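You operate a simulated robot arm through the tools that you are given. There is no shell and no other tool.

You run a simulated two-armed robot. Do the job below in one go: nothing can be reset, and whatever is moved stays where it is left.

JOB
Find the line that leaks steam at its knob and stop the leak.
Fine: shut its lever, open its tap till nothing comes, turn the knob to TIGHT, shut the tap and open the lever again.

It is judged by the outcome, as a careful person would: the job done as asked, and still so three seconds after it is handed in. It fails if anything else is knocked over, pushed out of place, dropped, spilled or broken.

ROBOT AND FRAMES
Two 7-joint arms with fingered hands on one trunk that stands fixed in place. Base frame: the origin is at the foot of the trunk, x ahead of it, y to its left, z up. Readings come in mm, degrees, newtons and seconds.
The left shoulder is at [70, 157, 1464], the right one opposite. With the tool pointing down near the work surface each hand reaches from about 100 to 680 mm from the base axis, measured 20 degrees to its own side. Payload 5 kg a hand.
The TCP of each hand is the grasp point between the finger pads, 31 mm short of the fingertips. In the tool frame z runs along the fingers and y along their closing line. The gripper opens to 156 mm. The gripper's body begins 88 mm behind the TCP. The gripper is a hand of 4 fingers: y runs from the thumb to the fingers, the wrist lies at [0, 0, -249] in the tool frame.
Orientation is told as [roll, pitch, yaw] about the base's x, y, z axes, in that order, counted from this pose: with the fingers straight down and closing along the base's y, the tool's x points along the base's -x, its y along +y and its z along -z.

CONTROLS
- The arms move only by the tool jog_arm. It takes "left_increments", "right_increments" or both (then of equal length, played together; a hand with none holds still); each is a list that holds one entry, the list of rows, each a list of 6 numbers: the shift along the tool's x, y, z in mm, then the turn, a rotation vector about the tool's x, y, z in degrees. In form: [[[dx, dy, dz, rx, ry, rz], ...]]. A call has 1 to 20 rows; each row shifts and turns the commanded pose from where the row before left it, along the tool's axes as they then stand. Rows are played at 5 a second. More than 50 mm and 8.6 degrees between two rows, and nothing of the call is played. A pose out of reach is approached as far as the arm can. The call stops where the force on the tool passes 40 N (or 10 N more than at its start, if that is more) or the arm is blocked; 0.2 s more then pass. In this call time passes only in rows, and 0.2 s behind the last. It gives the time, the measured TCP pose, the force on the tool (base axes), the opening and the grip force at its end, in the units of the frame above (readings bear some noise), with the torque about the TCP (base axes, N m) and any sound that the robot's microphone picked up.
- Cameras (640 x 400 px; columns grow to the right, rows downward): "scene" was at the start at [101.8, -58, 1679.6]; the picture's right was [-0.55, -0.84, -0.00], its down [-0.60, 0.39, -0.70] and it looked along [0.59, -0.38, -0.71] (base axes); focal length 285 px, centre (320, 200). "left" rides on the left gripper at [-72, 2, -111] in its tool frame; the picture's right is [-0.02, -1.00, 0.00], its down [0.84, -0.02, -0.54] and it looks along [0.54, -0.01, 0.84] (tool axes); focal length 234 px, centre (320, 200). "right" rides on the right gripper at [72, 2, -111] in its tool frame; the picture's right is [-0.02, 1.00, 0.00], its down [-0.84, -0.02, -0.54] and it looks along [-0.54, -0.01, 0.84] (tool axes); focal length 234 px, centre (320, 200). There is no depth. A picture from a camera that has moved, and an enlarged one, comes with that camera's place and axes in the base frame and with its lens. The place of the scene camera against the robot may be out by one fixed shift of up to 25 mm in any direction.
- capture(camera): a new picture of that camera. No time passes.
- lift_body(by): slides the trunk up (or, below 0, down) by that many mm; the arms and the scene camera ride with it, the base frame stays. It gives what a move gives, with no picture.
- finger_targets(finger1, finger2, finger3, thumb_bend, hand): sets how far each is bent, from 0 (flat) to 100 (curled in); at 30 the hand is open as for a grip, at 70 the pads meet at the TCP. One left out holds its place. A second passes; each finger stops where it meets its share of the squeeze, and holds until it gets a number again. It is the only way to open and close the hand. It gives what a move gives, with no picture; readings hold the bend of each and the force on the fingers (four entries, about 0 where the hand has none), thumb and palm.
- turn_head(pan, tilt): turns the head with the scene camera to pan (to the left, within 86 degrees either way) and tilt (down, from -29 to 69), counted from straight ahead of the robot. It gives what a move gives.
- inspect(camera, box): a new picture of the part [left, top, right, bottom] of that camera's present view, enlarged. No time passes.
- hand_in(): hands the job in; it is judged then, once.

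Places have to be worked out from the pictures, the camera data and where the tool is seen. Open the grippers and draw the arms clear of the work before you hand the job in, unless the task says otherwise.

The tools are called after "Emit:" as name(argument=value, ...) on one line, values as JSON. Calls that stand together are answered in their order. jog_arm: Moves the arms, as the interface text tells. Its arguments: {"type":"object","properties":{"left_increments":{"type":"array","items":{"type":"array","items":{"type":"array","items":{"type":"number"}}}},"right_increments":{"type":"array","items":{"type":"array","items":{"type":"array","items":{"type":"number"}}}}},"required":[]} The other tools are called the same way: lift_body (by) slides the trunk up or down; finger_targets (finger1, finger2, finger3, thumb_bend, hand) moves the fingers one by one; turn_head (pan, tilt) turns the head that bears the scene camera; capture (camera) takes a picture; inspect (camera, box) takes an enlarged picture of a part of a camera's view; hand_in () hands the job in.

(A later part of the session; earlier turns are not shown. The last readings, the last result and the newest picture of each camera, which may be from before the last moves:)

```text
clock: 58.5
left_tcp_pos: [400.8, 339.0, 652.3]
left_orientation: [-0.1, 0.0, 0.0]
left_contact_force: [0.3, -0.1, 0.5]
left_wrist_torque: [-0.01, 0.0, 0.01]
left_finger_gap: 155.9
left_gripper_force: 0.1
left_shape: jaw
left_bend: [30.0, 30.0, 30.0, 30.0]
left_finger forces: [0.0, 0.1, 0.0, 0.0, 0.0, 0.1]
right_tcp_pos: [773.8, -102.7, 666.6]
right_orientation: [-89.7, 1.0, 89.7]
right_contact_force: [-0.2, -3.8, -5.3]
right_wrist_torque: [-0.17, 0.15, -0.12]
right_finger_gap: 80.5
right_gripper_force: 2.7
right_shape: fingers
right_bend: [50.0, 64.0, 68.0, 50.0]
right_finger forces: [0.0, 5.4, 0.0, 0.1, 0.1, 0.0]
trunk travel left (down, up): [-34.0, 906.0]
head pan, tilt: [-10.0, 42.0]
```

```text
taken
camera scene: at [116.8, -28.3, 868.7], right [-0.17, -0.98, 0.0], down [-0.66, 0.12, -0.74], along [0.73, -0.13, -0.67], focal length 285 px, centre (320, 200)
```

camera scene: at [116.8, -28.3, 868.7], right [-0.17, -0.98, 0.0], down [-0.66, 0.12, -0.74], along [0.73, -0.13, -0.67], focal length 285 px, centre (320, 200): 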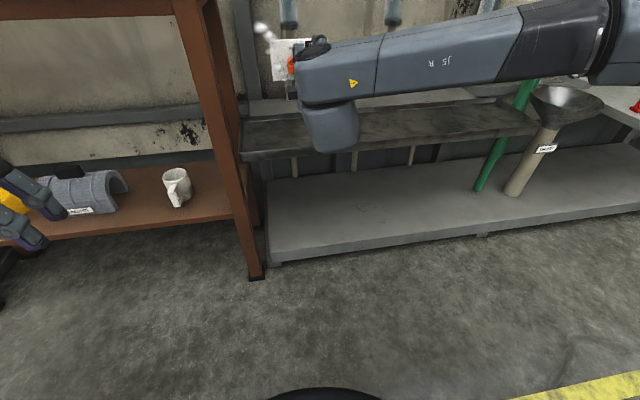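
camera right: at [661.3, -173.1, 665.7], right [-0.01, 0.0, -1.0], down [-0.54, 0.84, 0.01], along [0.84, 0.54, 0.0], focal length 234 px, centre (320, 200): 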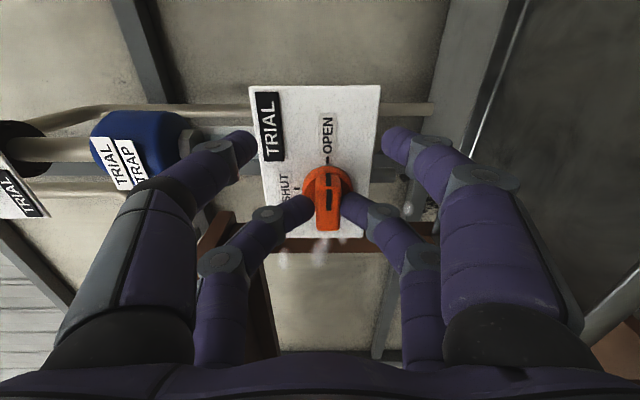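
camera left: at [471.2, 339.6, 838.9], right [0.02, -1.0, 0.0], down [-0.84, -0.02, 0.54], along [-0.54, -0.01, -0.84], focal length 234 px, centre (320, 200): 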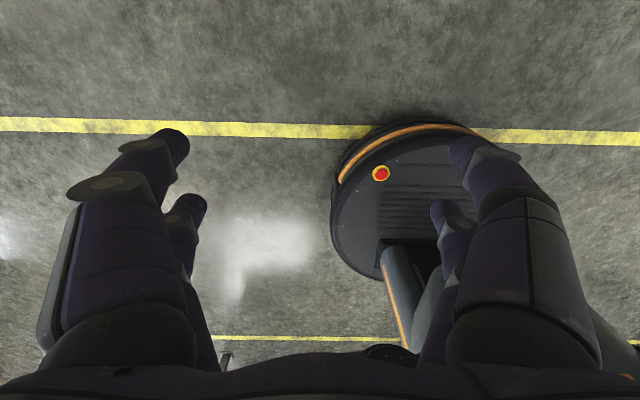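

The tap bar now points at OPEN; some steam appears by the tap. I look closer at the bar and at what comes out.

Emit:
inspect(camera="right", box=[240, 80, 400, 280])

Emit:
inspect(camera="scene", box=[220, 0, 380, 120])

```text
2.00 times, centred on (320, 180) of right
camera zoom: at [661.3, -173.1, 665.7], right [-0.01, 0.0, -1.0], down [-0.54, 0.84, 0.01], along [0.84, 0.54, 0.0], focal length 468 px, centre (320, 240)
```

zoom: 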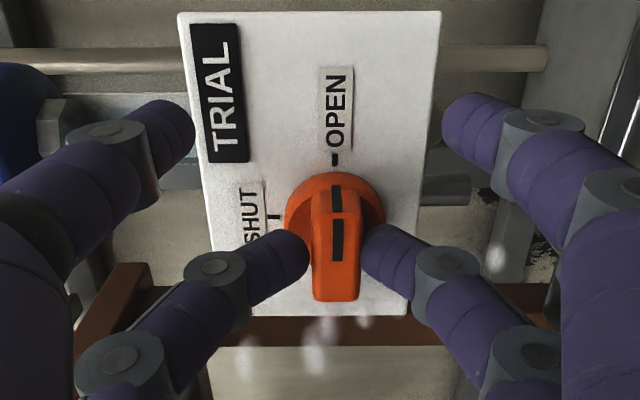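

```text
3.33 times, centred on (300, 60) of scene
camera zoom: at [116.8, -28.3, 868.7], right [-0.17, -0.98, 0.0], down [-0.66, 0.12, -0.74], along [0.73, -0.13, -0.67], focal length 949 px, centre (387, 667)
```

zoom: 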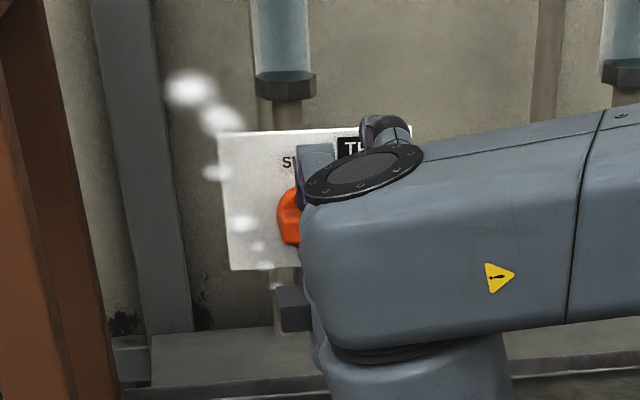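

The bar points at OPEN within a few degrees and it vents a little steam. I nudge 5° more and wait a few seconds.

Emit:
jog_arm(right_increments=[[[-0.1, 1.5, 0, 0, 0, 5], [0, 0, 0, 0, 0, 0], [0, 0, 0, 0, 0, 0], [0, 0, 0, 0, 0, 0], [0, 0, 0, 0, 0, 0], [0, 0, 0, 0, 0, 0], [0, 0, 0, 0, 0, 0], [0, 0, 0, 0, 0, 0], [0, 0, 0, 0, 0, 0], [0, 0, 0, 0, 0, 0]]])

Emit:
inspect(camera="right", box=[240, 80, 400, 280])

Emit:
inspect(camera="scene", box=[220, 0, 380, 120])

```text
clock: 60.7
left_tcp_pos: [399.0, 338.0, 652.6]
left_orientation: [-0.1, 0.2, 0.0]
left_contact_force: [0.0, -0.5, 0.2]
left_wrist_torque: [-0.01, 0.02, -0.01]
left_finger_gap: 155.9
left_gripper_force: 0.1
left_shape: jaw
left_bend: [30.0, 30.0, 30.0, 30.0]
left_finger forces: [0.1, 0.1, 0.0, 0.0, 0.0, 0.0]
right_tcp_pos: [774.0, -103.8, 665.1]
right_orientation: [-89.8, -3.8, 89.7]
right_contact_force: [-0.2, -4.4, -5.2]
right_wrist_torque: [-0.16, 0.14, -0.07]
right_finger_gap: 80.3
right_gripper_force: 3.1
right_shape: fingers
right_bend: [50.0, 63.0, 68.0, 50.0]
right_finger forces: [0.0, 5.9, 0.0, 0.0, 0.0, 0.0]
trunk travel left (down, up): [-34.0, 906.0]
head pan, tilt: [-10.0, 42.0]
```

```text
2.00 times, centred on (320, 180) of right
camera zoom: at [661.0, -173.1, 658.3], right [0.0, 0.09, -1.0], down [-0.54, 0.84, 0.08], along [0.84, 0.54, 0.04], focal length 468 px, centre (320, 240)
```

zoom: 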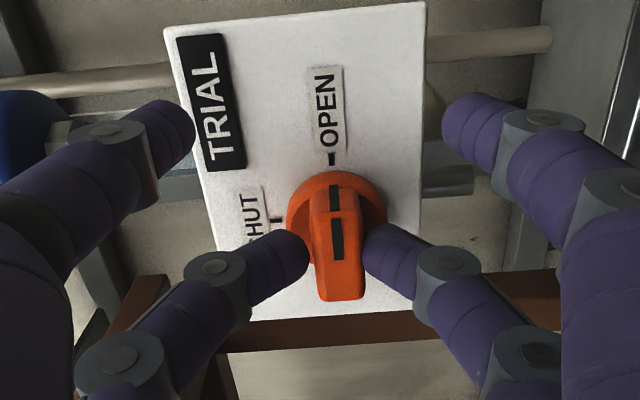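

```text
3.33 times, centred on (300, 60) of scene
camera zoom: at [116.9, -28.3, 868.7], right [-0.17, -0.98, 0.0], down [-0.66, 0.12, -0.74], along [0.73, -0.13, -0.67], focal length 949 px, centre (387, 667)
```

zoom: 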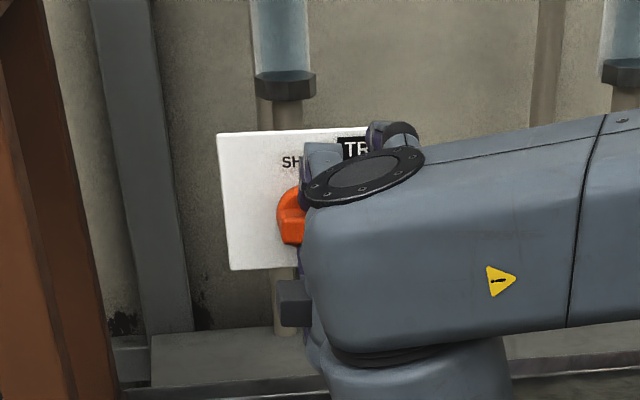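

Nothing comes from the tap any more. I release the tap and back out.

Emit:
finger_targets(hand="right", finger2=60, finger3=60)

Emit:
jog_arm(right_increments=[[[0, 0, -15, 0, 0, 0], [0, 0, -20, 0, 0, 0], [0, 0, -25, 0, 0, 0], [0, 0, -30, 0, 0, 0], [0, 0, -30, 0, 0, 0]]])

Emit:
capture(camera="right")

```text
clock: 61.7
left_tcp_pos: [399.1, 338.2, 653.3]
left_orientation: [0.0, -0.1, 0.1]
left_contact_force: [0.6, 0.4, 0.0]
left_wrist_torque: [0.04, 0.0, -0.02]
left_finger_gap: 155.9
left_gripper_force: 0.1
left_shape: jaw
left_bend: [30.0, 30.0, 30.0, 30.0]
left_finger forces: [0.0, 0.0, 0.1, 0.0, 0.0, 0.1]
right_tcp_pos: [773.9, -103.7, 665.2]
right_orientation: [-89.7, -3.7, 89.7]
right_contact_force: [0.1, -0.8, 0.2]
right_wrist_torque: [-0.01, -0.04, 0.0]
right_finger_gap: 80.2
right_gripper_force: 0.0
right_shape: fingers
right_bend: [50.0, 60.0, 60.0, 50.0]
right_finger forces: [0.1, 0.0, 0.0, 0.0, 0.0, 0.0]
trunk travel left (down, up): [-34.0, 906.0]
head pan, tilt: [-10.0, 42.0]
```

```text
clock: 62.9
left_tcp_pos: [398.5, 337.9, 653.4]
left_orientation: [-0.1, 0.1, 0.0]
left_contact_force: [-0.1, 0.6, 0.5]
left_wrist_torque: [-0.03, -0.01, 0.04]
left_finger_gap: 155.9
left_gripper_force: 0.0
left_shape: jaw
left_bend: [30.0, 30.0, 30.0, 30.0]
left_finger forces: [0.1, 0.0, 0.0, 0.0, 0.1, 0.1]
right_tcp_pos: [654.6, -101.0, 663.9]
right_orientation: [-89.7, -3.8, 89.7]
right_contact_force: [0.2, 0.4, 0.5]
right_wrist_torque: [0.0, -0.03, -0.02]
right_finger_gap: 80.3
right_gripper_force: 0.0
right_shape: fingers
right_bend: [50.0, 60.0, 60.0, 50.0]
right_finger forces: [0.0, 0.0, 0.1, 0.0, 0.0, 0.0]
trunk travel left (down, up): [-34.0, 906.0]
head pan, tilt: [-10.0, 42.0]
```

```text
taken
camera right: at [541.5, -171.0, 657.5], right [0.0, 0.09, -1.0], down [-0.54, 0.84, 0.08], along [0.84, 0.54, 0.04], focal length 234 px, centre (320, 200)
```

right: 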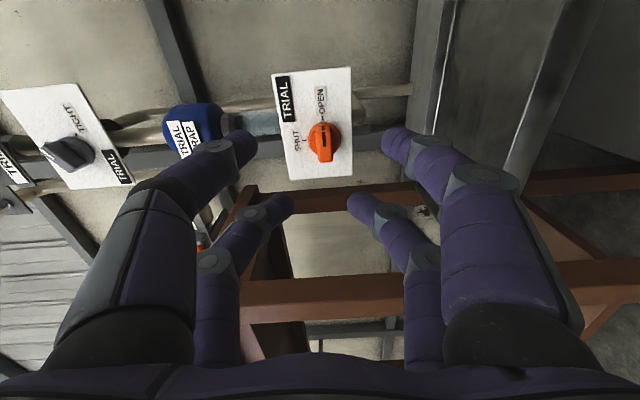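

Neither tap nor knob shows any steam now. I raise the trunk 340 mm toward the knob (z≈1020) and turn the roll back to about 65° to match the knob's bar.

Emit:
lift_body(by=340)

Emit:
jog_arm(right_increments=[[[0, 0, 0, 0, 0, -7], [0, 0, 0, 0, 0, -7], [0, 0, 0, 0, 0, -7], [0, 0, 0, 0, 0, -7]]])

Emit:
capture(camera="right")

Emit:
capture(camera="scene")

```text
clock: 66.3
left_tcp_pos: [399.5, 338.8, 993.9]
left_orientation: [-0.1, 0.0, 0.0]
left_contact_force: [0.5, 0.3, 0.5]
left_wrist_torque: [0.01, 0.01, 0.0]
left_finger_gap: 155.6
left_gripper_force: 0.1
left_shape: jaw
left_bend: [30.0, 30.0, 30.0, 30.0]
left_finger forces: [0.0, 0.0, 0.0, 0.0, 0.1, 0.0]
right_tcp_pos: [655.0, -101.4, 1003.6]
right_orientation: [-89.8, -3.7, 89.6]
right_contact_force: [-0.7, -0.4, -0.4]
right_wrist_torque: [-0.03, 0.01, -0.03]
right_finger_gap: 80.6
right_gripper_force: 0.1
right_shape: fingers
right_bend: [50.0, 60.0, 60.0, 50.0]
right_finger forces: [0.1, 0.0, 0.0, 0.1, 0.1, 0.0]
trunk travel left (down, up): [-374.0, 566.0]
head pan, tilt: [-10.0, 42.0]
```

```text
clock: 67.3
left_tcp_pos: [399.9, 338.7, 992.7]
left_orientation: [-0.1, 0.0, 0.1]
left_contact_force: [-0.2, -0.2, -0.1]
left_wrist_torque: [-0.03, -0.01, -0.02]
left_finger_gap: 155.8
left_gripper_force: 0.0
left_shape: jaw
left_bend: [30.0, 30.0, 30.0, 30.0]
left_finger forces: [0.1, 0.0, 0.1, 0.0, 0.0, 0.0]
right_tcp_pos: [654.2, -101.8, 1003.7]
right_orientation: [-89.7, 24.4, 89.7]
right_contact_force: [-0.1, 0.6, 1.2]
right_wrist_torque: [-0.01, 0.01, -0.04]
right_finger_gap: 80.4
right_gripper_force: 0.0
right_shape: fingers
right_bend: [50.0, 60.0, 60.0, 50.0]
right_finger forces: [0.0, 0.0, 0.1, 0.0, 0.0, 0.0]
trunk travel left (down, up): [-374.0, 566.0]
head pan, tilt: [-10.0, 42.0]
```

```text
taken
camera right: at [542.1, -165.0, 1032.5], right [-0.01, -0.39, -0.92], down [-0.54, 0.77, -0.33], along [0.84, 0.5, -0.22], focal length 234 px, centre (320, 200)
```

right: 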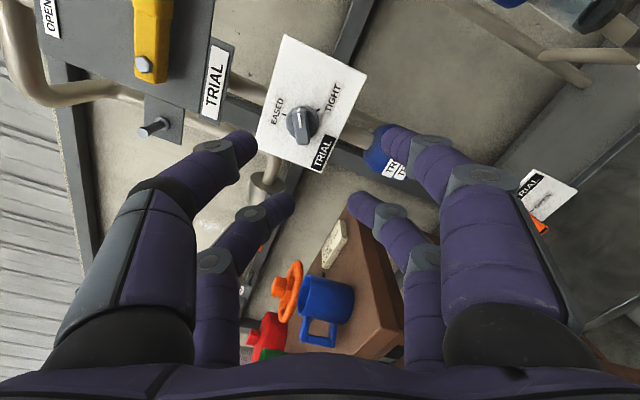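

```text
taken
camera scene: at [116.3, -27.8, 1208.8], right [-0.17, -0.98, 0.0], down [-0.66, 0.12, -0.74], along [0.73, -0.13, -0.67], focal length 285 px, centre (320, 200)
```

scene: 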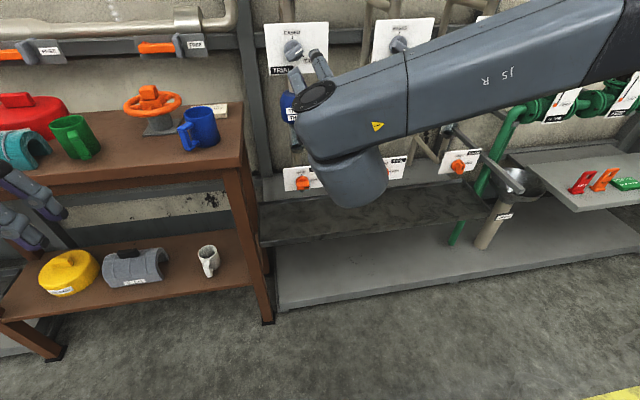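

No steam anywhere on TRIAL. I enlarge the knob to measure its angle and place.

Emit:
inspect(camera="right", box=[240, 30, 380, 180])

Emit:
inspect(camera="scene", box=[250, 10, 350, 90])

```text
2.67 times, centred on (310, 105) of right
camera zoom: at [542.1, -165.0, 1032.5], right [-0.01, -0.39, -0.92], down [-0.54, 0.77, -0.33], along [0.84, 0.5, -0.22], focal length 624 px, centre (347, 453)
```

zoom: 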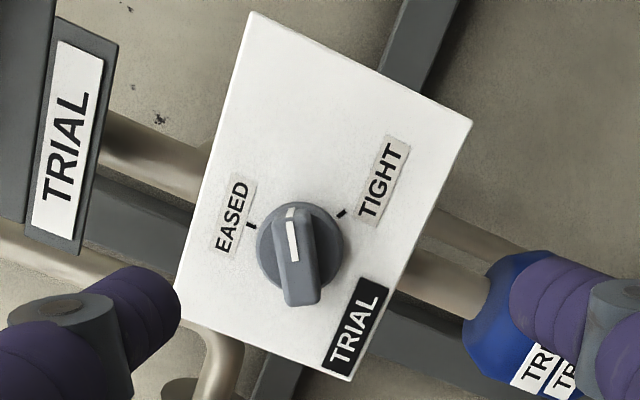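

```text
5.00 times, centred on (300, 50) of scene
camera zoom: at [116.3, -27.8, 1208.8], right [-0.17, -0.98, 0.0], down [-0.66, 0.12, -0.74], along [0.73, -0.13, -0.67], focal length 1424 px, centre (420, 950)
```

zoom: 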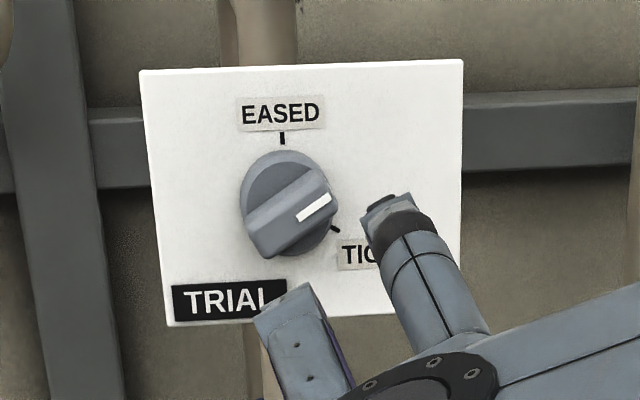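

The knob points about 65–70° clockwise from EASED and TIGHT's tick lies near 120°, so a ~52° turn is needed. I test in free space whether the hand can roll to ~122° here.

Emit:
jog_arm(right_increments=[[[0, 0, 0, 0, 0, 8], [0, 0, 0, 0, 0, 8], [0, 0, 0, 0, 0, 8], [0, 0, 0, 0, 0, 8], [0, 0, 0, 0, 0, 8], [0, 0, 0, 0, 0, 8], [0, 0, 0, 0, 0, 8]]])

Emit:
capture(camera="right")

```text
clock: 68.9
left_tcp_pos: [399.0, 337.6, 993.9]
left_orientation: [0.0, 0.1, 0.0]
left_contact_force: [0.8, -1.0, -0.2]
left_wrist_torque: [-0.01, -0.01, 0.0]
left_finger_gap: 155.9
left_gripper_force: 0.1
left_shape: jaw
left_bend: [30.0, 30.0, 30.0, 30.0]
left_finger forces: [0.0, 0.1, 0.1, 0.1, 0.0, 0.0]
right_tcp_pos: [655.3, -101.3, 1004.9]
right_orientation: [-89.7, -31.8, 89.6]
right_contact_force: [-0.4, 0.2, 0.4]
right_wrist_torque: [-0.02, -0.02, 0.04]
right_finger_gap: 80.4
right_gripper_force: 0.0
right_shape: fingers
right_bend: [50.0, 60.0, 60.0, 50.0]
right_finger forces: [0.0, 0.1, 0.0, 0.1, 0.1, 0.0]
trunk travel left (down, up): [-374.0, 566.0]
head pan, tilt: [-10.0, 42.0]
```

```text
taken
camera right: at [542.0, -159.9, 964.2], right [0.0, 0.55, -0.84], down [-0.54, 0.7, 0.46], along [0.84, 0.45, 0.29], focal length 234 px, centre (320, 200)
```

right: 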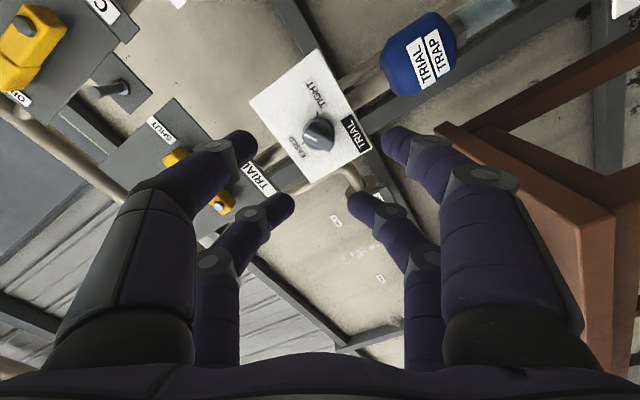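

The roll to ~122° is reachable. I triangulate the knob's axis at y≈-77, z≈1018; I roll back to ~67°, line the lower digit pair up with it and advance to x≈755.

Emit:
jog_arm(right_increments=[[[0, 0, 0, 0, 0, -7.9], [0, 0, 0, 0, 0, -7.9], [0, 0, 0, 0, 0, -7.9], [0, 0, 0, 0, 0, -7.9], [0, 0, 0, 0, 0, -7.9], [0, 0, 0, 0, 0, -7.9], [0, 0, 0, 0, 0, -7.9], [5.7, -23.7, 0, 0, 0, 0], [0, 0, 35, 0, 0, 0], [0, 0, 35, 0, 0, 0], [0, 0, 30, 0, 0, 0]]])

Emit:
capture(camera="right")

Emit:
inspect(camera="right", box=[240, 60, 400, 240])

Emit:
capture(camera="scene")

```text
clock: 71.3
left_tcp_pos: [400.3, 338.7, 992.0]
left_orientation: [0.0, 0.1, 0.0]
left_contact_force: [0.2, -0.3, 0.5]
left_wrist_torque: [0.0, -0.01, -0.01]
left_finger_gap: 156.1
left_gripper_force: 0.1
left_shape: jaw
left_bend: [30.0, 30.0, 30.0, 30.0]
left_finger forces: [0.0, 0.1, 0.1, 0.0, 0.0, 0.0]
right_tcp_pos: [756.4, -96.5, 1025.2]
right_orientation: [-89.6, 23.6, 89.8]
right_contact_force: [-0.2, -1.2, 0.2]
right_wrist_torque: [0.02, -0.03, 0.0]
right_finger_gap: 80.3
right_gripper_force: 0.1
right_shape: fingers
right_bend: [50.0, 60.0, 60.0, 50.0]
right_finger forces: [0.0, 0.1, 0.1, 0.1, 0.0, 0.1]
trunk travel left (down, up): [-374.0, 566.0]
head pan, tilt: [-10.0, 42.0]
```

```text
taken
camera right: at [643.9, -161.8, 1052.9], right [-0.01, -0.38, -0.93], down [-0.54, 0.78, -0.31], along [0.84, 0.5, -0.21], focal length 234 px, centre (320, 200)
```

right: 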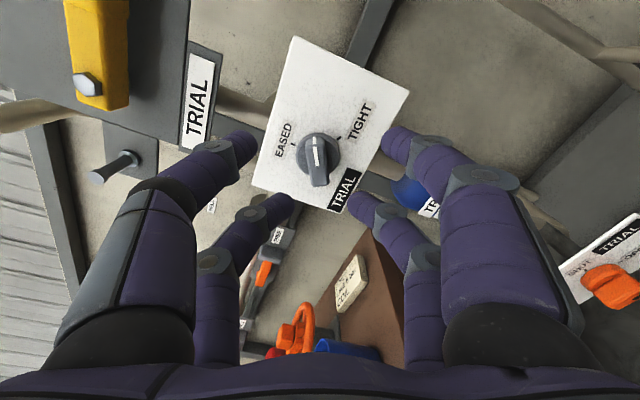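

```text
2.22 times, centred on (320, 150) of right
camera zoom: at [643.9, -161.8, 1052.9], right [-0.01, -0.38, -0.93], down [-0.54, 0.78, -0.31], along [0.84, 0.5, -0.21], focal length 520 px, centre (320, 311)
```

zoom: 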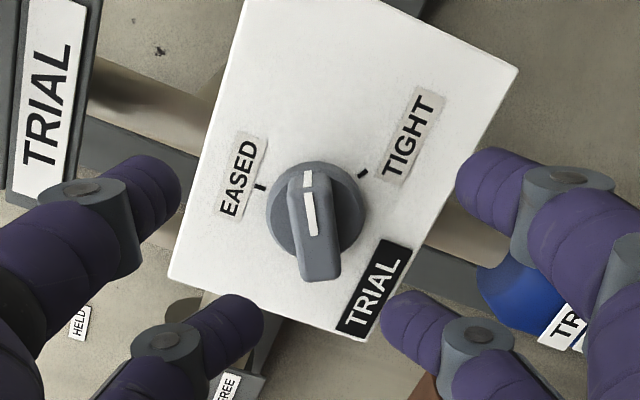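

```text
taken
camera scene: at [117.5, -27.9, 1208.6], right [-0.17, -0.98, 0.0], down [-0.66, 0.12, -0.74], along [0.73, -0.13, -0.67], focal length 285 px, centre (320, 200)
```

scene: 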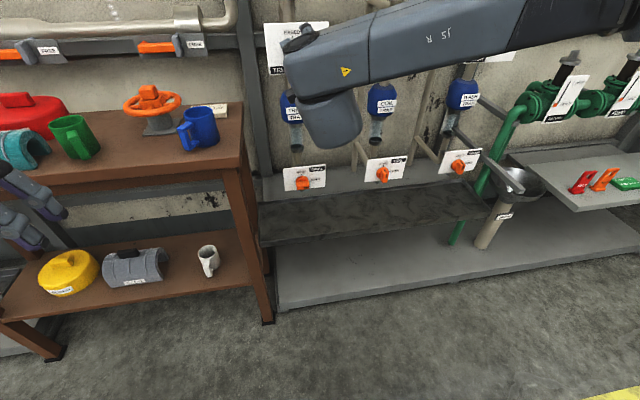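

The knob's bar is at φ≈59°, TIGHT near 117–120°, knob front about x≈855. I roll back 7° about the knob axis, trim sideways, and advance 60 mm.

Emit:
jog_arm(right_increments=[[[-0.2, -4.4, 0, 0, 0, -7], [0, 0, 20, 0, 0, 0], [0, 0, 20, 0, 0, 0], [0, 0, 20, 0, 0, 0]]])

Emit:
inspect(camera="right", box=[240, 60, 400, 240])

```text
clock: 72.3
left_tcp_pos: [400.7, 337.7, 993.7]
left_orientation: [0.0, 0.2, 0.0]
left_contact_force: [-0.2, -0.3, -0.5]
left_wrist_torque: [0.02, 0.03, 0.0]
left_finger_gap: 155.8
left_gripper_force: 0.1
left_shape: jaw
left_bend: [30.0, 30.0, 30.0, 30.0]
left_finger forces: [0.0, 0.0, 0.0, 0.0, 0.1, 0.0]
right_tcp_pos: [816.7, -95.8, 1028.5]
right_orientation: [-89.5, 30.7, 89.9]
right_contact_force: [0.5, 0.4, 0.2]
right_wrist_torque: [-0.04, -0.01, 0.0]
right_finger_gap: 80.4
right_gripper_force: 0.0
right_shape: fingers
right_bend: [50.0, 60.0, 60.0, 50.0]
right_finger forces: [0.0, 0.0, 0.0, 0.0, 0.0, 0.1]
trunk travel left (down, up): [-374.0, 566.0]
head pan, tilt: [-10.0, 42.0]
```

```text
2.22 times, centred on (320, 150) of right
camera zoom: at [704.2, -157.4, 1064.7], right [-0.01, -0.49, -0.87], down [-0.54, 0.73, -0.41], along [0.84, 0.47, -0.27], focal length 520 px, centre (320, 311)
```

zoom: 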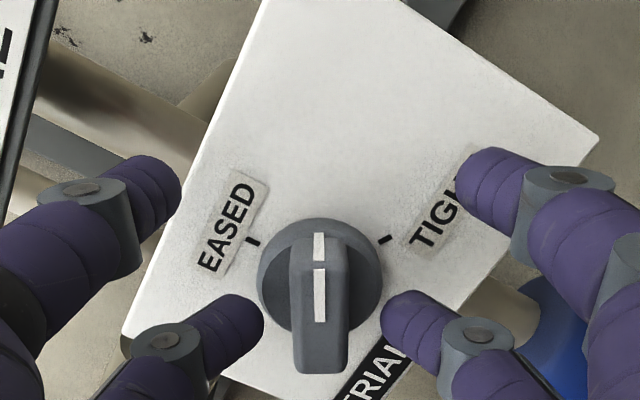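

Bar is straight and centred between the lower digits, tips level with its front (x≈848). I advance 18 mm.

Emit:
jog_arm(right_increments=[[[0, 0, 6, 0, 0, 0], [0, 0, 6, 0, 0, 0], [0, 0, 6, 0, 0, 0]]])

Emit:
inspect(camera="right", box=[240, 60, 400, 240])

```text
clock: 73.1
left_tcp_pos: [397.5, 338.1, 993.8]
left_orientation: [0.0, -0.1, 0.0]
left_contact_force: [-0.6, -0.5, 0.5]
left_wrist_torque: [-0.01, -0.04, -0.02]
left_finger_gap: 155.9
left_gripper_force: 0.0
left_shape: jaw
left_bend: [30.0, 30.0, 30.0, 30.0]
left_finger forces: [0.0, 0.0, 0.0, 0.0, 0.0, 0.0]
right_tcp_pos: [831.6, -96.1, 1029.0]
right_orientation: [-89.7, 30.5, 89.9]
right_contact_force: [-5.0, -1.0, -1.0]
right_wrist_torque: [-0.06, 0.16, -0.19]
right_finger_gap: 80.5
right_gripper_force: 2.6
right_shape: fingers
right_bend: [50.0, 60.0, 60.0, 50.0]
right_finger forces: [3.7, 0.9, 0.3, 0.0, 0.1, 0.0]
trunk travel left (down, up): [-374.0, 566.0]
head pan, tilt: [-10.0, 42.0]
```

```text
2.22 times, centred on (320, 150) of right
camera zoom: at [719.8, -157.1, 1065.8], right [-0.01, -0.49, -0.87], down [-0.54, 0.73, -0.41], along [0.84, 0.47, -0.27], focal length 520 px, centre (320, 311)
```

zoom: 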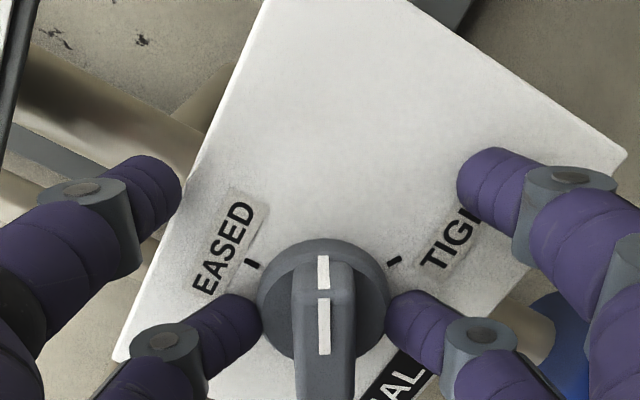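

Finger1's tip just touched the card (4 N). I back off 3 mm, draw finger1 and the thumb open so they clear the card, and close finger2/3 on the knob's bar.

Emit:
jog_arm(right_increments=[[[0, 0, -4, 0, 0, 0]]])

Emit:
finger_targets(hand="right", finger1=40, finger2=69, finger3=69, thumb_bend=40)

Emit:
inspect(camera="right", box=[220, 60, 420, 260])

```text
clock: 73.5
left_tcp_pos: [399.0, 339.4, 993.0]
left_orientation: [0.0, 0.0, 0.0]
left_contact_force: [0.2, 0.3, -0.3]
left_wrist_torque: [0.02, -0.01, 0.01]
left_finger_gap: 155.8
left_gripper_force: 0.1
left_shape: jaw
left_bend: [30.0, 30.0, 30.0, 30.0]
left_finger forces: [0.1, 0.0, 0.1, 0.0, 0.0, 0.0]
right_tcp_pos: [828.6, -96.7, 1032.5]
right_orientation: [-89.6, 30.5, 89.7]
right_contact_force: [-1.0, 0.4, -1.3]
right_wrist_torque: [-0.06, 0.01, 0.02]
right_finger_gap: 81.0
right_gripper_force: 0.6
right_shape: fingers
right_bend: [50.0, 59.0, 60.0, 50.0]
right_finger forces: [0.1, 0.5, 0.1, 0.0, 0.1, 0.0]
trunk travel left (down, up): [-374.0, 566.0]
head pan, tilt: [-10.0, 42.0]
```

```text
clock: 74.5
left_tcp_pos: [399.2, 338.9, 993.1]
left_orientation: [0.0, 0.0, 0.1]
left_contact_force: [-0.5, -0.5, -0.5]
left_wrist_torque: [0.03, 0.01, 0.0]
left_finger_gap: 155.8
left_gripper_force: 0.1
left_shape: jaw
left_bend: [30.0, 30.0, 30.0, 30.0]
left_finger forces: [0.0, 0.0, 0.1, 0.0, 0.0, 0.0]
right_tcp_pos: [827.1, -96.4, 1031.0]
right_orientation: [-89.7, 30.6, 89.8]
right_contact_force: [-0.5, 0.1, 0.1]
right_wrist_torque: [0.01, -0.02, 0.0]
right_finger_gap: 120.7
right_gripper_force: 6.7
right_shape: fingers
right_bend: [40.0, 61.0, 62.0, 40.0]
right_finger forces: [0.0, 6.0, 6.4, 0.0, 0.0, 0.0]
trunk travel left (down, up): [-374.0, 566.0]
head pan, tilt: [-10.0, 42.0]
```

```text
2.00 times, centred on (320, 160) of right
camera zoom: at [716.3, -157.3, 1066.1], right [-0.01, -0.49, -0.87], down [-0.54, 0.74, -0.41], along [0.84, 0.47, -0.27], focal length 468 px, centre (320, 280)
```

zoom: 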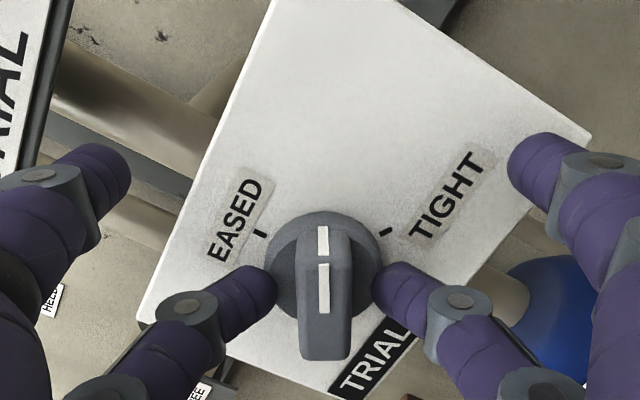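

At bend 61–62 the tips are pinching the round base rather than the bar — I'm too deep. I reopen slightly, back off 8 mm, and close again.

Emit:
finger_targets(hand="right", finger2=59, finger3=59)

Emit:
jog_arm(right_increments=[[[-3, 0, -8, 0, 0, 0]]])

Emit:
finger_targets(hand="right", finger2=69, finger3=69)

Emit:
inspect(camera="right", box=[220, 60, 420, 260])

```text
clock: 75.5
left_tcp_pos: [399.7, 338.6, 993.8]
left_orientation: [0.0, 0.1, 0.0]
left_contact_force: [0.5, 0.2, 0.6]
left_wrist_torque: [0.02, 0.0, 0.01]
left_finger_gap: 155.8
left_gripper_force: 0.1
left_shape: jaw
left_bend: [30.0, 30.0, 30.0, 30.0]
left_finger forces: [0.1, 0.1, 0.1, 0.0, 0.0, 0.0]
right_tcp_pos: [829.6, -96.7, 1031.4]
right_orientation: [-89.7, 30.5, 89.8]
right_contact_force: [-0.5, -0.7, 0.3]
right_wrist_torque: [0.01, -0.04, 0.01]
right_finger_gap: 120.3
right_gripper_force: 0.2
right_shape: fingers
right_bend: [40.0, 59.0, 59.0, 40.0]
right_finger forces: [0.1, 0.0, 0.0, 0.1, 0.0, 0.0]
trunk travel left (down, up): [-374.0, 566.0]
head pan, tilt: [-10.0, 42.0]
```

```text
clock: 75.9
left_tcp_pos: [399.5, 339.0, 993.5]
left_orientation: [-0.1, -0.1, -0.1]
left_contact_force: [0.0, -0.9, -0.2]
left_wrist_torque: [0.03, -0.02, 0.01]
left_finger_gap: 156.1
left_gripper_force: 0.0
left_shape: jaw
left_bend: [30.0, 30.0, 30.0, 30.0]
left_finger forces: [0.0, 0.1, 0.0, 0.0, 0.0, 0.0]
right_tcp_pos: [820.8, -95.1, 1029.3]
right_orientation: [-89.7, 30.6, 89.8]
right_contact_force: [-0.3, 0.1, 0.9]
right_wrist_torque: [-0.02, -0.01, 0.01]
right_finger_gap: 120.5
right_gripper_force: 0.0
right_shape: fingers
right_bend: [40.0, 59.0, 59.0, 40.0]
right_finger forces: [0.1, 0.1, 0.0, 0.0, 0.0, 0.0]
trunk travel left (down, up): [-374.0, 566.0]
head pan, tilt: [-10.0, 42.0]
```

```text
clock: 76.9
left_tcp_pos: [400.1, 339.3, 992.1]
left_orientation: [0.0, 0.0, 0.0]
left_contact_force: [0.3, -0.6, -0.4]
left_wrist_torque: [0.0, 0.02, 0.0]
left_finger_gap: 155.9
left_gripper_force: 0.0
left_shape: jaw
left_bend: [30.0, 30.0, 30.0, 30.0]
left_finger forces: [0.0, 0.0, 0.1, 0.0, 0.0, 0.0]
right_tcp_pos: [821.0, -94.4, 1028.3]
right_orientation: [-89.7, 30.6, 89.8]
right_contact_force: [0.8, -0.2, 0.0]
right_wrist_torque: [-0.01, -0.02, -0.06]
right_finger_gap: 120.4
right_gripper_force: 2.3
right_shape: fingers
right_bend: [40.0, 66.0, 66.0, 40.0]
right_finger forces: [0.0, 3.0, 2.5, 0.1, 0.0, 0.0]
trunk travel left (down, up): [-374.0, 566.0]
head pan, tilt: [-10.0, 42.0]
```

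```text
2.00 times, centred on (320, 160) of right
camera zoom: at [708.4, -155.5, 1064.5], right [-0.01, -0.49, -0.87], down [-0.54, 0.74, -0.41], along [0.84, 0.47, -0.27], focal length 468 px, centre (320, 280)
```

zoom: 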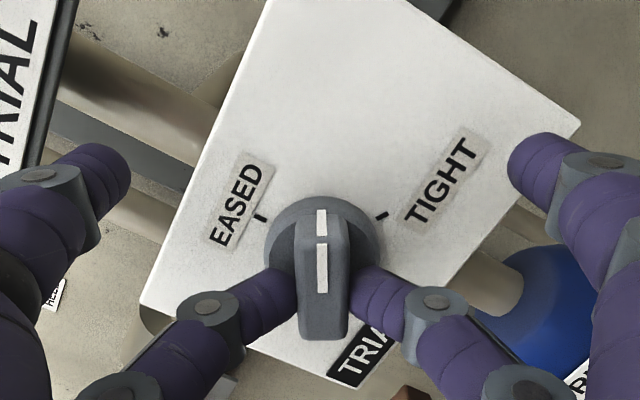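

Now finger2/3 grip the bar itself. I turn 30° clockwise about the knob axis.

Emit:
jog_arm(right_increments=[[[-0.12, 2.3, 0, 0, 0, 6], [-0.12, 2.3, 0, 0, 0, 6], [-0.12, 2.3, 0, 0, 0, 6], [-0.12, 2.3, 0, 0, 0, 6], [-0.12, 2.3, 0, 0, 0, 6]]])

Emit:
inspect(camera="right", box=[220, 60, 420, 260])

```text
clock: 78.1
left_tcp_pos: [398.9, 337.2, 993.2]
left_orientation: [-0.1, 0.0, -0.1]
left_contact_force: [0.0, -0.1, 0.1]
left_wrist_torque: [-0.01, -0.02, 0.0]
left_finger_gap: 155.9
left_gripper_force: 0.0
left_shape: jaw
left_bend: [30.0, 30.0, 30.0, 30.0]
left_finger forces: [0.1, 0.0, 0.1, 0.1, 0.1, 0.0]
right_tcp_pos: [819.5, -96.2, 1017.6]
right_orientation: [-89.7, 0.5, 89.7]
right_contact_force: [1.6, 1.3, 2.1]
right_wrist_torque: [-0.02, -0.09, -0.02]
right_finger_gap: 120.3
right_gripper_force: 3.4
right_shape: fingers
right_bend: [40.0, 66.0, 65.0, 40.0]
right_finger forces: [0.0, 2.7, 4.3, 0.1, 0.0, 0.0]
trunk travel left (down, up): [-374.0, 566.0]
head pan, tilt: [-10.0, 42.0]
```

```text
2.00 times, centred on (320, 160) of right
camera zoom: at [707.2, -166.2, 1016.7], right [0.0, 0.02, -1.0], down [-0.54, 0.84, 0.02], along [0.84, 0.54, 0.0], focal length 468 px, centre (320, 280)
```

zoom: 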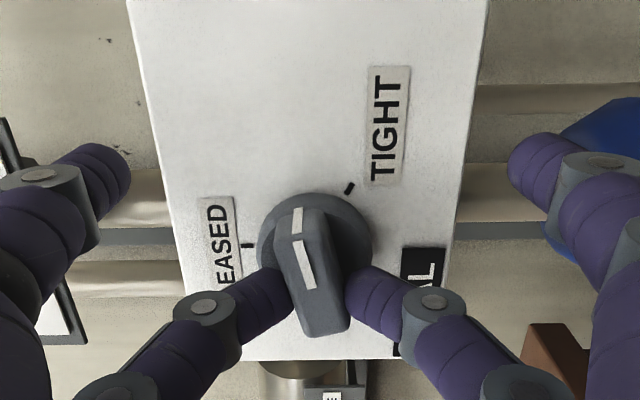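

The knob lags the hand by about 12°. I squeeze firmer and turn on.

Emit:
finger_targets(hand="right", finger2=80, finger3=80)

Emit:
jog_arm(right_increments=[[[-0.12, 2.3, 0, 0, 0, 6], [-0.12, 2.3, 0, 0, 0, 6], [-0.12, 2.3, 0, 0, 0, 6]]])

Emit:
inspect(camera="right", box=[220, 60, 420, 260])

```text
clock: 79.1
left_tcp_pos: [399.0, 337.6, 993.7]
left_orientation: [0.0, -0.1, -0.1]
left_contact_force: [-0.8, 0.2, 0.4]
left_wrist_torque: [-0.01, 0.03, -0.02]
left_finger_gap: 155.8
left_gripper_force: 0.0
left_shape: jaw
left_bend: [30.0, 30.0, 30.0, 30.0]
left_finger forces: [0.1, 0.0, 0.0, 0.1, 0.0, 0.0]
right_tcp_pos: [820.5, -96.6, 1017.8]
right_orientation: [-89.7, 0.6, 89.8]
right_contact_force: [1.8, 1.1, 0.0]
right_wrist_torque: [-0.02, -0.05, -0.03]
right_finger_gap: 120.5
right_gripper_force: 7.2
right_shape: fingers
right_bend: [40.0, 67.0, 66.0, 40.0]
right_finger forces: [0.1, 6.8, 7.7, 0.1, 0.1, 0.0]
trunk travel left (down, up): [-374.0, 566.0]
head pan, tilt: [-10.0, 42.0]
```

```text
clock: 79.9
left_tcp_pos: [398.5, 338.2, 993.5]
left_orientation: [-0.1, 0.0, 0.0]
left_contact_force: [-0.2, 0.4, 0.9]
left_wrist_torque: [0.02, -0.01, -0.02]
left_finger_gap: 155.9
left_gripper_force: 0.0
left_shape: jaw
left_bend: [30.0, 30.0, 30.0, 30.0]
left_finger forces: [0.0, 0.1, 0.0, 0.1, 0.1, 0.0]
right_tcp_pos: [821.3, -94.6, 1012.4]
right_orientation: [-89.8, -17.5, 89.7]
right_contact_force: [0.9, 1.4, 1.9]
right_wrist_torque: [-0.04, -0.06, 0.04]
right_finger_gap: 120.4
right_gripper_force: 8.1
right_shape: fingers
right_bend: [40.0, 67.0, 65.0, 40.0]
right_finger forces: [0.0, 7.0, 9.1, 0.2, 0.1, 0.0]
trunk travel left (down, up): [-374.0, 566.0]
head pan, tilt: [-10.0, 42.0]
```

```text
2.00 times, centred on (320, 160) of right
camera zoom: at [707.5, -160.9, 989.0], right [0.0, 0.32, -0.95], down [-0.54, 0.8, 0.27], along [0.84, 0.51, 0.17], focal length 468 px, centre (320, 280)
```

zoom: 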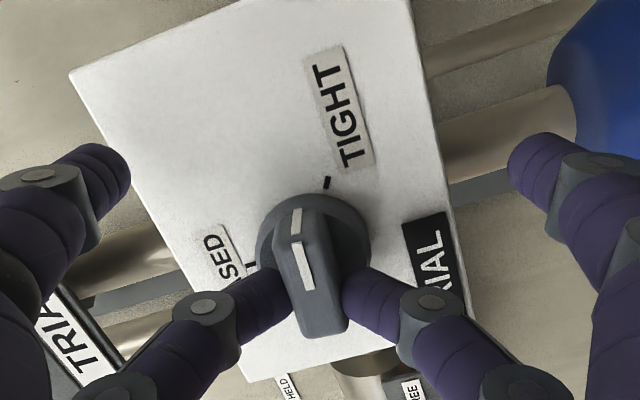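

The knob follows now with a constant ~9° lag; TIGHT's tick is about 20° further for the bar. I turn another 24°.

Emit:
jog_arm(right_increments=[[[-0.12, 2.3, 0, 0, 0, 6], [-0.12, 2.3, 0, 0, 0, 6], [-0.12, 2.3, 0, 0, 0, 6], [-0.12, 2.3, 0, 0, 0, 6]]])

Emit:
inspect(camera="right", box=[220, 60, 420, 260])

```text
clock: 80.9
left_tcp_pos: [398.9, 338.9, 992.9]
left_orientation: [-0.1, 0.0, -0.1]
left_contact_force: [0.1, 0.0, 0.1]
left_wrist_torque: [0.0, 0.0, 0.03]
left_finger_gap: 156.2
left_gripper_force: 0.0
left_shape: jaw
left_bend: [30.0, 30.0, 30.0, 30.0]
left_finger forces: [0.0, 0.0, 0.0, 0.0, 0.0, 0.0]
right_tcp_pos: [820.4, -89.3, 1005.5]
right_orientation: [-89.8, -41.5, 89.5]
right_contact_force: [3.9, 4.8, 8.5]
right_wrist_torque: [-0.03, -0.15, 0.02]
right_finger_gap: 120.4
right_gripper_force: 7.7
right_shape: fingers
right_bend: [40.0, 68.0, 65.0, 40.0]
right_finger forces: [0.1, 5.2, 10.6, 0.1, 0.1, 0.0]
trunk travel left (down, up): [-374.0, 566.0]
head pan, tilt: [-10.0, 42.0]
```

```text
2.00 times, centred on (320, 160) of right
camera zoom: at [706.9, -140.9, 956.3], right [0.0, 0.68, -0.73], down [-0.54, 0.62, 0.57], along [0.84, 0.4, 0.37], focal length 468 px, centre (320, 280)
```

zoom: 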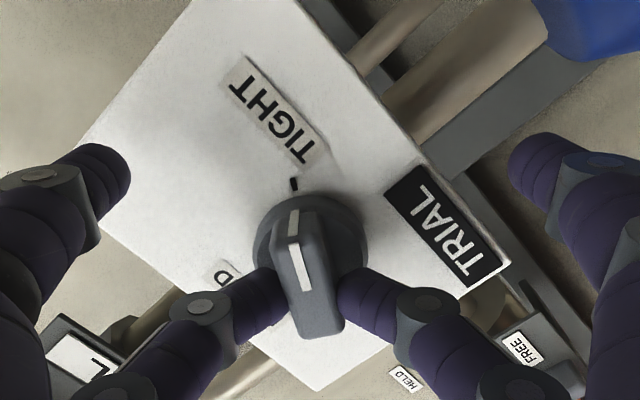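

The mark now points about at TIGHT's tick and resistance rises. I push 5° more to make sure it is fully home.

Emit:
jog_arm(right_increments=[[[-0.1, 1.9, 0, 0, 0, 5]]])

Emit:
inspect(camera="right", box=[220, 60, 420, 260])

```text
clock: 81.3
left_tcp_pos: [398.6, 339.0, 992.3]
left_orientation: [-0.2, 0.0, 0.0]
left_contact_force: [-0.5, 0.0, 0.0]
left_wrist_torque: [-0.01, 0.01, -0.02]
left_finger_gap: 156.0
left_gripper_force: 0.1
left_shape: jaw
left_bend: [30.0, 30.0, 30.0, 30.0]
left_finger forces: [0.0, 0.1, 0.0, 0.1, 0.0, 0.0]
right_tcp_pos: [820.4, -88.7, 1004.0]
right_orientation: [-89.8, -46.6, 89.6]
right_contact_force: [3.1, 4.7, 11.5]
right_wrist_torque: [-0.14, -0.22, 0.06]
right_finger_gap: 120.7
right_gripper_force: 9.8
right_shape: fingers
right_bend: [40.0, 68.0, 64.0, 40.0]
right_finger forces: [0.0, 6.0, 13.1, 0.0, 0.1, 0.1]
trunk travel left (down, up): [-374.0, 566.0]
head pan, tilt: [-10.0, 42.0]
```

```text
2.00 times, centred on (320, 160) of right
camera zoom: at [706.9, -134.8, 950.3], right [0.0, 0.74, -0.67], down [-0.54, 0.57, 0.62], along [0.84, 0.36, 0.4], focal length 468 px, centre (320, 280)
```

zoom: 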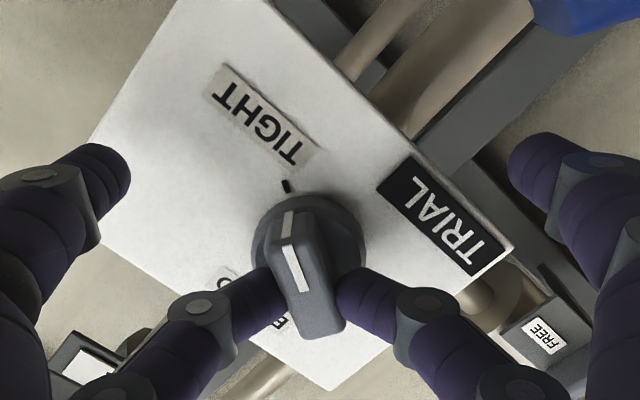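

The bar stayed put while the hand turned, so the knob is at its TIGHT stop. I release and back out.

Emit:
finger_targets(hand="right", finger2=55, finger3=55)

Emit:
jog_arm(right_increments=[[[0, 0, -15, 0, 0, 0], [0, 0, -25, 0, 0, 0], [0, 0, -30, 0, 0, 0], [0, 0, -30, 0, 0, 0], [0, 0, -30, 0, 0, 0]]])

Emit:
capture(camera="right")

Emit:
inspect(camera="right", box=[240, 60, 400, 200])

Emit:
capture(camera="scene")

```text
clock: 82.3
left_tcp_pos: [399.9, 338.8, 993.0]
left_orientation: [0.0, 0.0, 0.0]
left_contact_force: [-0.7, 0.0, -1.2]
left_wrist_torque: [0.01, 0.0, 0.01]
left_finger_gap: 155.8
left_gripper_force: 0.1
left_shape: jaw
left_bend: [30.0, 30.0, 30.0, 30.0]
left_finger forces: [0.0, 0.1, 0.0, 0.0, 0.0, 0.1]
right_tcp_pos: [819.8, -89.4, 1001.4]
right_orientation: [-89.7, -46.4, 89.4]
right_contact_force: [0.5, 0.0, 0.7]
right_wrist_torque: [0.0, 0.03, -0.02]
right_finger_gap: 120.2
right_gripper_force: 0.0
right_shape: fingers
right_bend: [40.0, 55.0, 55.0, 40.0]
right_finger forces: [0.1, 0.0, 0.0, 0.1, 0.0, 0.1]
trunk travel left (down, up): [-374.0, 566.0]
head pan, tilt: [-10.0, 42.0]
```

```text
clock: 83.5
left_tcp_pos: [399.0, 338.9, 994.1]
left_orientation: [0.0, -0.1, -0.1]
left_contact_force: [0.2, 0.4, -0.5]
left_wrist_torque: [0.01, -0.01, 0.0]
left_finger_gap: 155.9
left_gripper_force: 0.0
left_shape: jaw
left_bend: [30.0, 30.0, 30.0, 30.0]
left_finger forces: [0.0, 0.1, 0.1, 0.1, 0.0, 0.0]
right_tcp_pos: [689.7, -90.2, 1002.4]
right_orientation: [-89.7, -46.3, 89.4]
right_contact_force: [-1.1, 1.1, 0.4]
right_wrist_torque: [0.03, 0.02, 0.0]
right_finger_gap: 120.2
right_gripper_force: 0.2
right_shape: fingers
right_bend: [40.0, 55.0, 55.0, 40.0]
right_finger forces: [0.1, 0.1, 0.0, 0.0, 0.0, 0.1]
trunk travel left (down, up): [-374.0, 566.0]
head pan, tilt: [-10.0, 42.0]
```

```text
taken
camera right: at [577.6, -135.3, 949.6], right [0.0, 0.74, -0.67], down [-0.54, 0.57, 0.62], along [0.84, 0.36, 0.4], focal length 234 px, centre (320, 200)
```

right: 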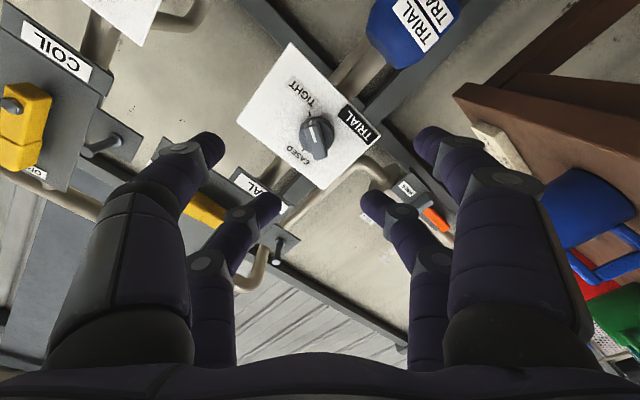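

```text
2.86 times, centred on (320, 130) of right
camera zoom: at [577.6, -135.3, 949.6], right [0.0, 0.74, -0.67], down [-0.54, 0.57, 0.62], along [0.84, 0.36, 0.4], focal length 669 px, centre (320, 400)
```

zoom: 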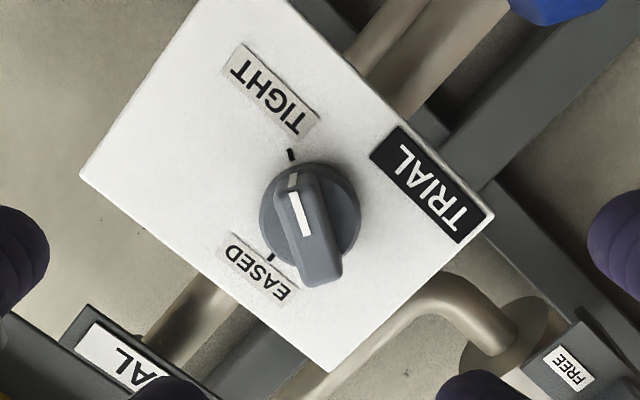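

```text
taken
camera scene: at [115.7, -28.1, 1208.9], right [-0.17, -0.98, 0.0], down [-0.66, 0.12, -0.74], along [0.73, -0.13, -0.67], focal length 285 px, centre (320, 200)
```

scene: 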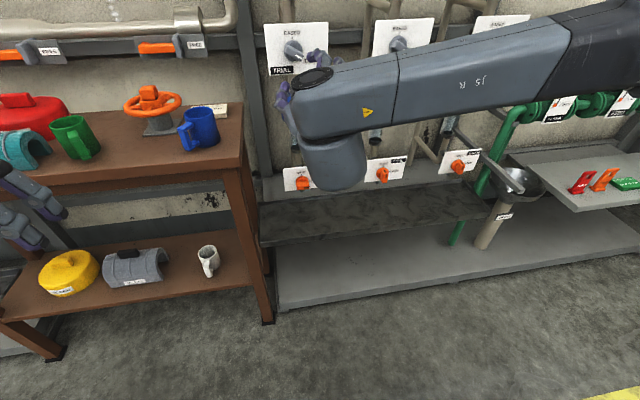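

The mark sits on TIGHT's tick. Next I go back to the tap: retreat, roll back to ~90°, and lower the trunk 340 mm.

Emit:
jog_arm(right_increments=[[[0, 0, -20, 0, 0, 0], [0, 0, -15, 0, 0, -7.7], [0, 0, 0, 0, 0, -7.7], [0, 0, 0, 0, 0, -7.7], [0, 0, 0, 0, 0, -7.7], [0, 0, 0, 0, 0, -7.7], [0, 0, 0, 0, 0, -7.7], [12, 0, 0, 0, 0, 0]]])

Emit:
lift_body(by=-337)

Emit:
finger_targets(hand="right", finger1=45, finger2=61, finger3=61, thumb_bend=45)

Emit:
capture(camera="right")

Emit:
inspect(camera="right", box=[240, 50, 400, 200])

```text
clock: 85.3
left_tcp_pos: [399.6, 337.6, 993.3]
left_orientation: [0.0, 0.0, 0.0]
left_contact_force: [0.5, -0.9, 0.2]
left_wrist_torque: [0.04, -0.01, 0.03]
left_finger_gap: 155.8
left_gripper_force: 0.0
left_shape: jaw
left_bend: [30.0, 30.0, 30.0, 30.0]
left_finger forces: [0.0, 0.0, 0.0, 0.0, 0.1, 0.1]
right_tcp_pos: [656.5, -101.5, 1003.9]
right_orientation: [-89.8, -0.1, 89.7]
right_contact_force: [0.6, 0.1, -0.2]
right_wrist_torque: [-0.05, 0.0, 0.03]
right_finger_gap: 120.2
right_gripper_force: 0.0
right_shape: fingers
right_bend: [40.0, 55.0, 55.0, 40.0]
right_finger forces: [0.0, 0.0, 0.0, 0.0, 0.0, 0.0]
trunk travel left (down, up): [-374.0, 566.0]
head pan, tilt: [-10.0, 42.0]
```

```text
clock: 88.6
left_tcp_pos: [399.3, 338.6, 657.0]
left_orientation: [0.0, 0.0, -0.1]
left_contact_force: [0.4, 0.4, 0.7]
left_wrist_torque: [-0.03, -0.01, -0.05]
left_finger_gap: 155.9
left_gripper_force: 0.0
left_shape: jaw
left_bend: [30.0, 30.0, 30.0, 30.0]
left_finger forces: [0.0, 0.0, 0.0, 0.0, 0.1, 0.0]
right_tcp_pos: [656.6, -100.7, 667.0]
right_orientation: [-89.8, -0.3, 89.7]
right_contact_force: [0.3, -1.0, -0.5]
right_wrist_torque: [-0.01, 0.02, 0.02]
right_finger_gap: 120.4
right_gripper_force: 0.1
right_shape: fingers
right_bend: [40.0, 55.0, 55.0, 40.0]
right_finger forces: [0.0, 0.0, 0.0, 0.1, 0.0, 0.0]
trunk travel left (down, up): [-37.0, 903.0]
head pan, tilt: [-10.0, 42.0]
```

```text
clock: 89.6
left_tcp_pos: [399.9, 338.4, 655.9]
left_orientation: [-0.2, 0.1, 0.0]
left_contact_force: [0.0, 0.7, -0.3]
left_wrist_torque: [-0.02, 0.04, 0.0]
left_finger_gap: 155.8
left_gripper_force: 0.0
left_shape: jaw
left_bend: [30.0, 30.0, 30.0, 30.0]
left_finger forces: [0.0, 0.1, 0.1, 0.1, 0.0, 0.1]
right_tcp_pos: [656.5, -102.3, 666.7]
right_orientation: [-89.7, -0.3, 89.7]
right_contact_force: [-0.8, 0.0, 0.1]
right_wrist_torque: [0.01, 0.02, 0.02]
right_finger_gap: 101.7
right_gripper_force: 0.0
right_shape: fingers
right_bend: [45.0, 61.0, 61.0, 45.0]
right_finger forces: [0.1, 0.1, 0.0, 0.0, 0.1, 0.0]
trunk travel left (down, up): [-37.0, 903.0]
head pan, tilt: [-10.0, 42.0]
```

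```text
taken
camera right: at [544.0, -171.1, 664.3], right [0.0, 0.03, -1.0], down [-0.54, 0.84, 0.03], along [0.84, 0.54, 0.01], focal length 234 px, centre (320, 200)
```

right: 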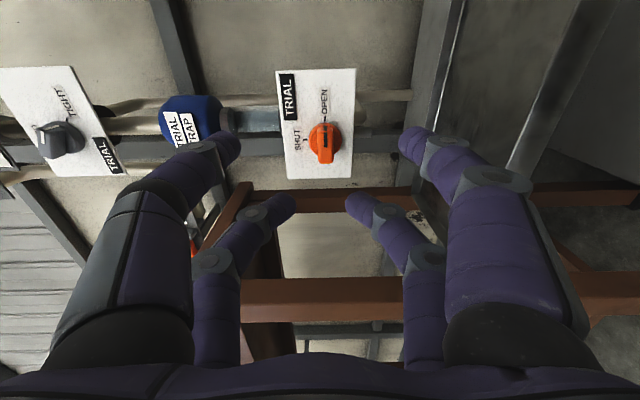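

```text
2.67 times, centred on (320, 125) of right
camera zoom: at [544.0, -171.1, 664.3], right [0.0, 0.03, -1.0], down [-0.54, 0.84, 0.03], along [0.84, 0.54, 0.01], focal length 624 px, centre (320, 400)
```

zoom: 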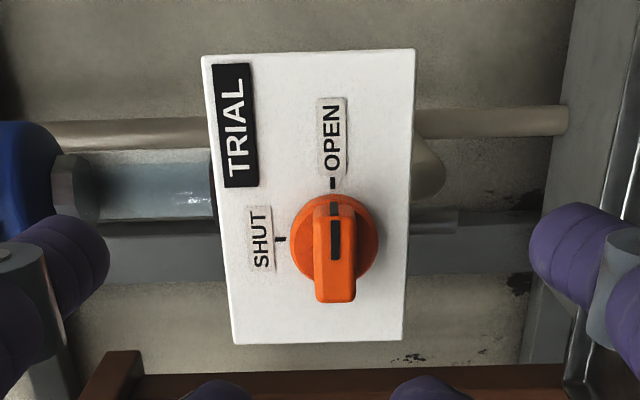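

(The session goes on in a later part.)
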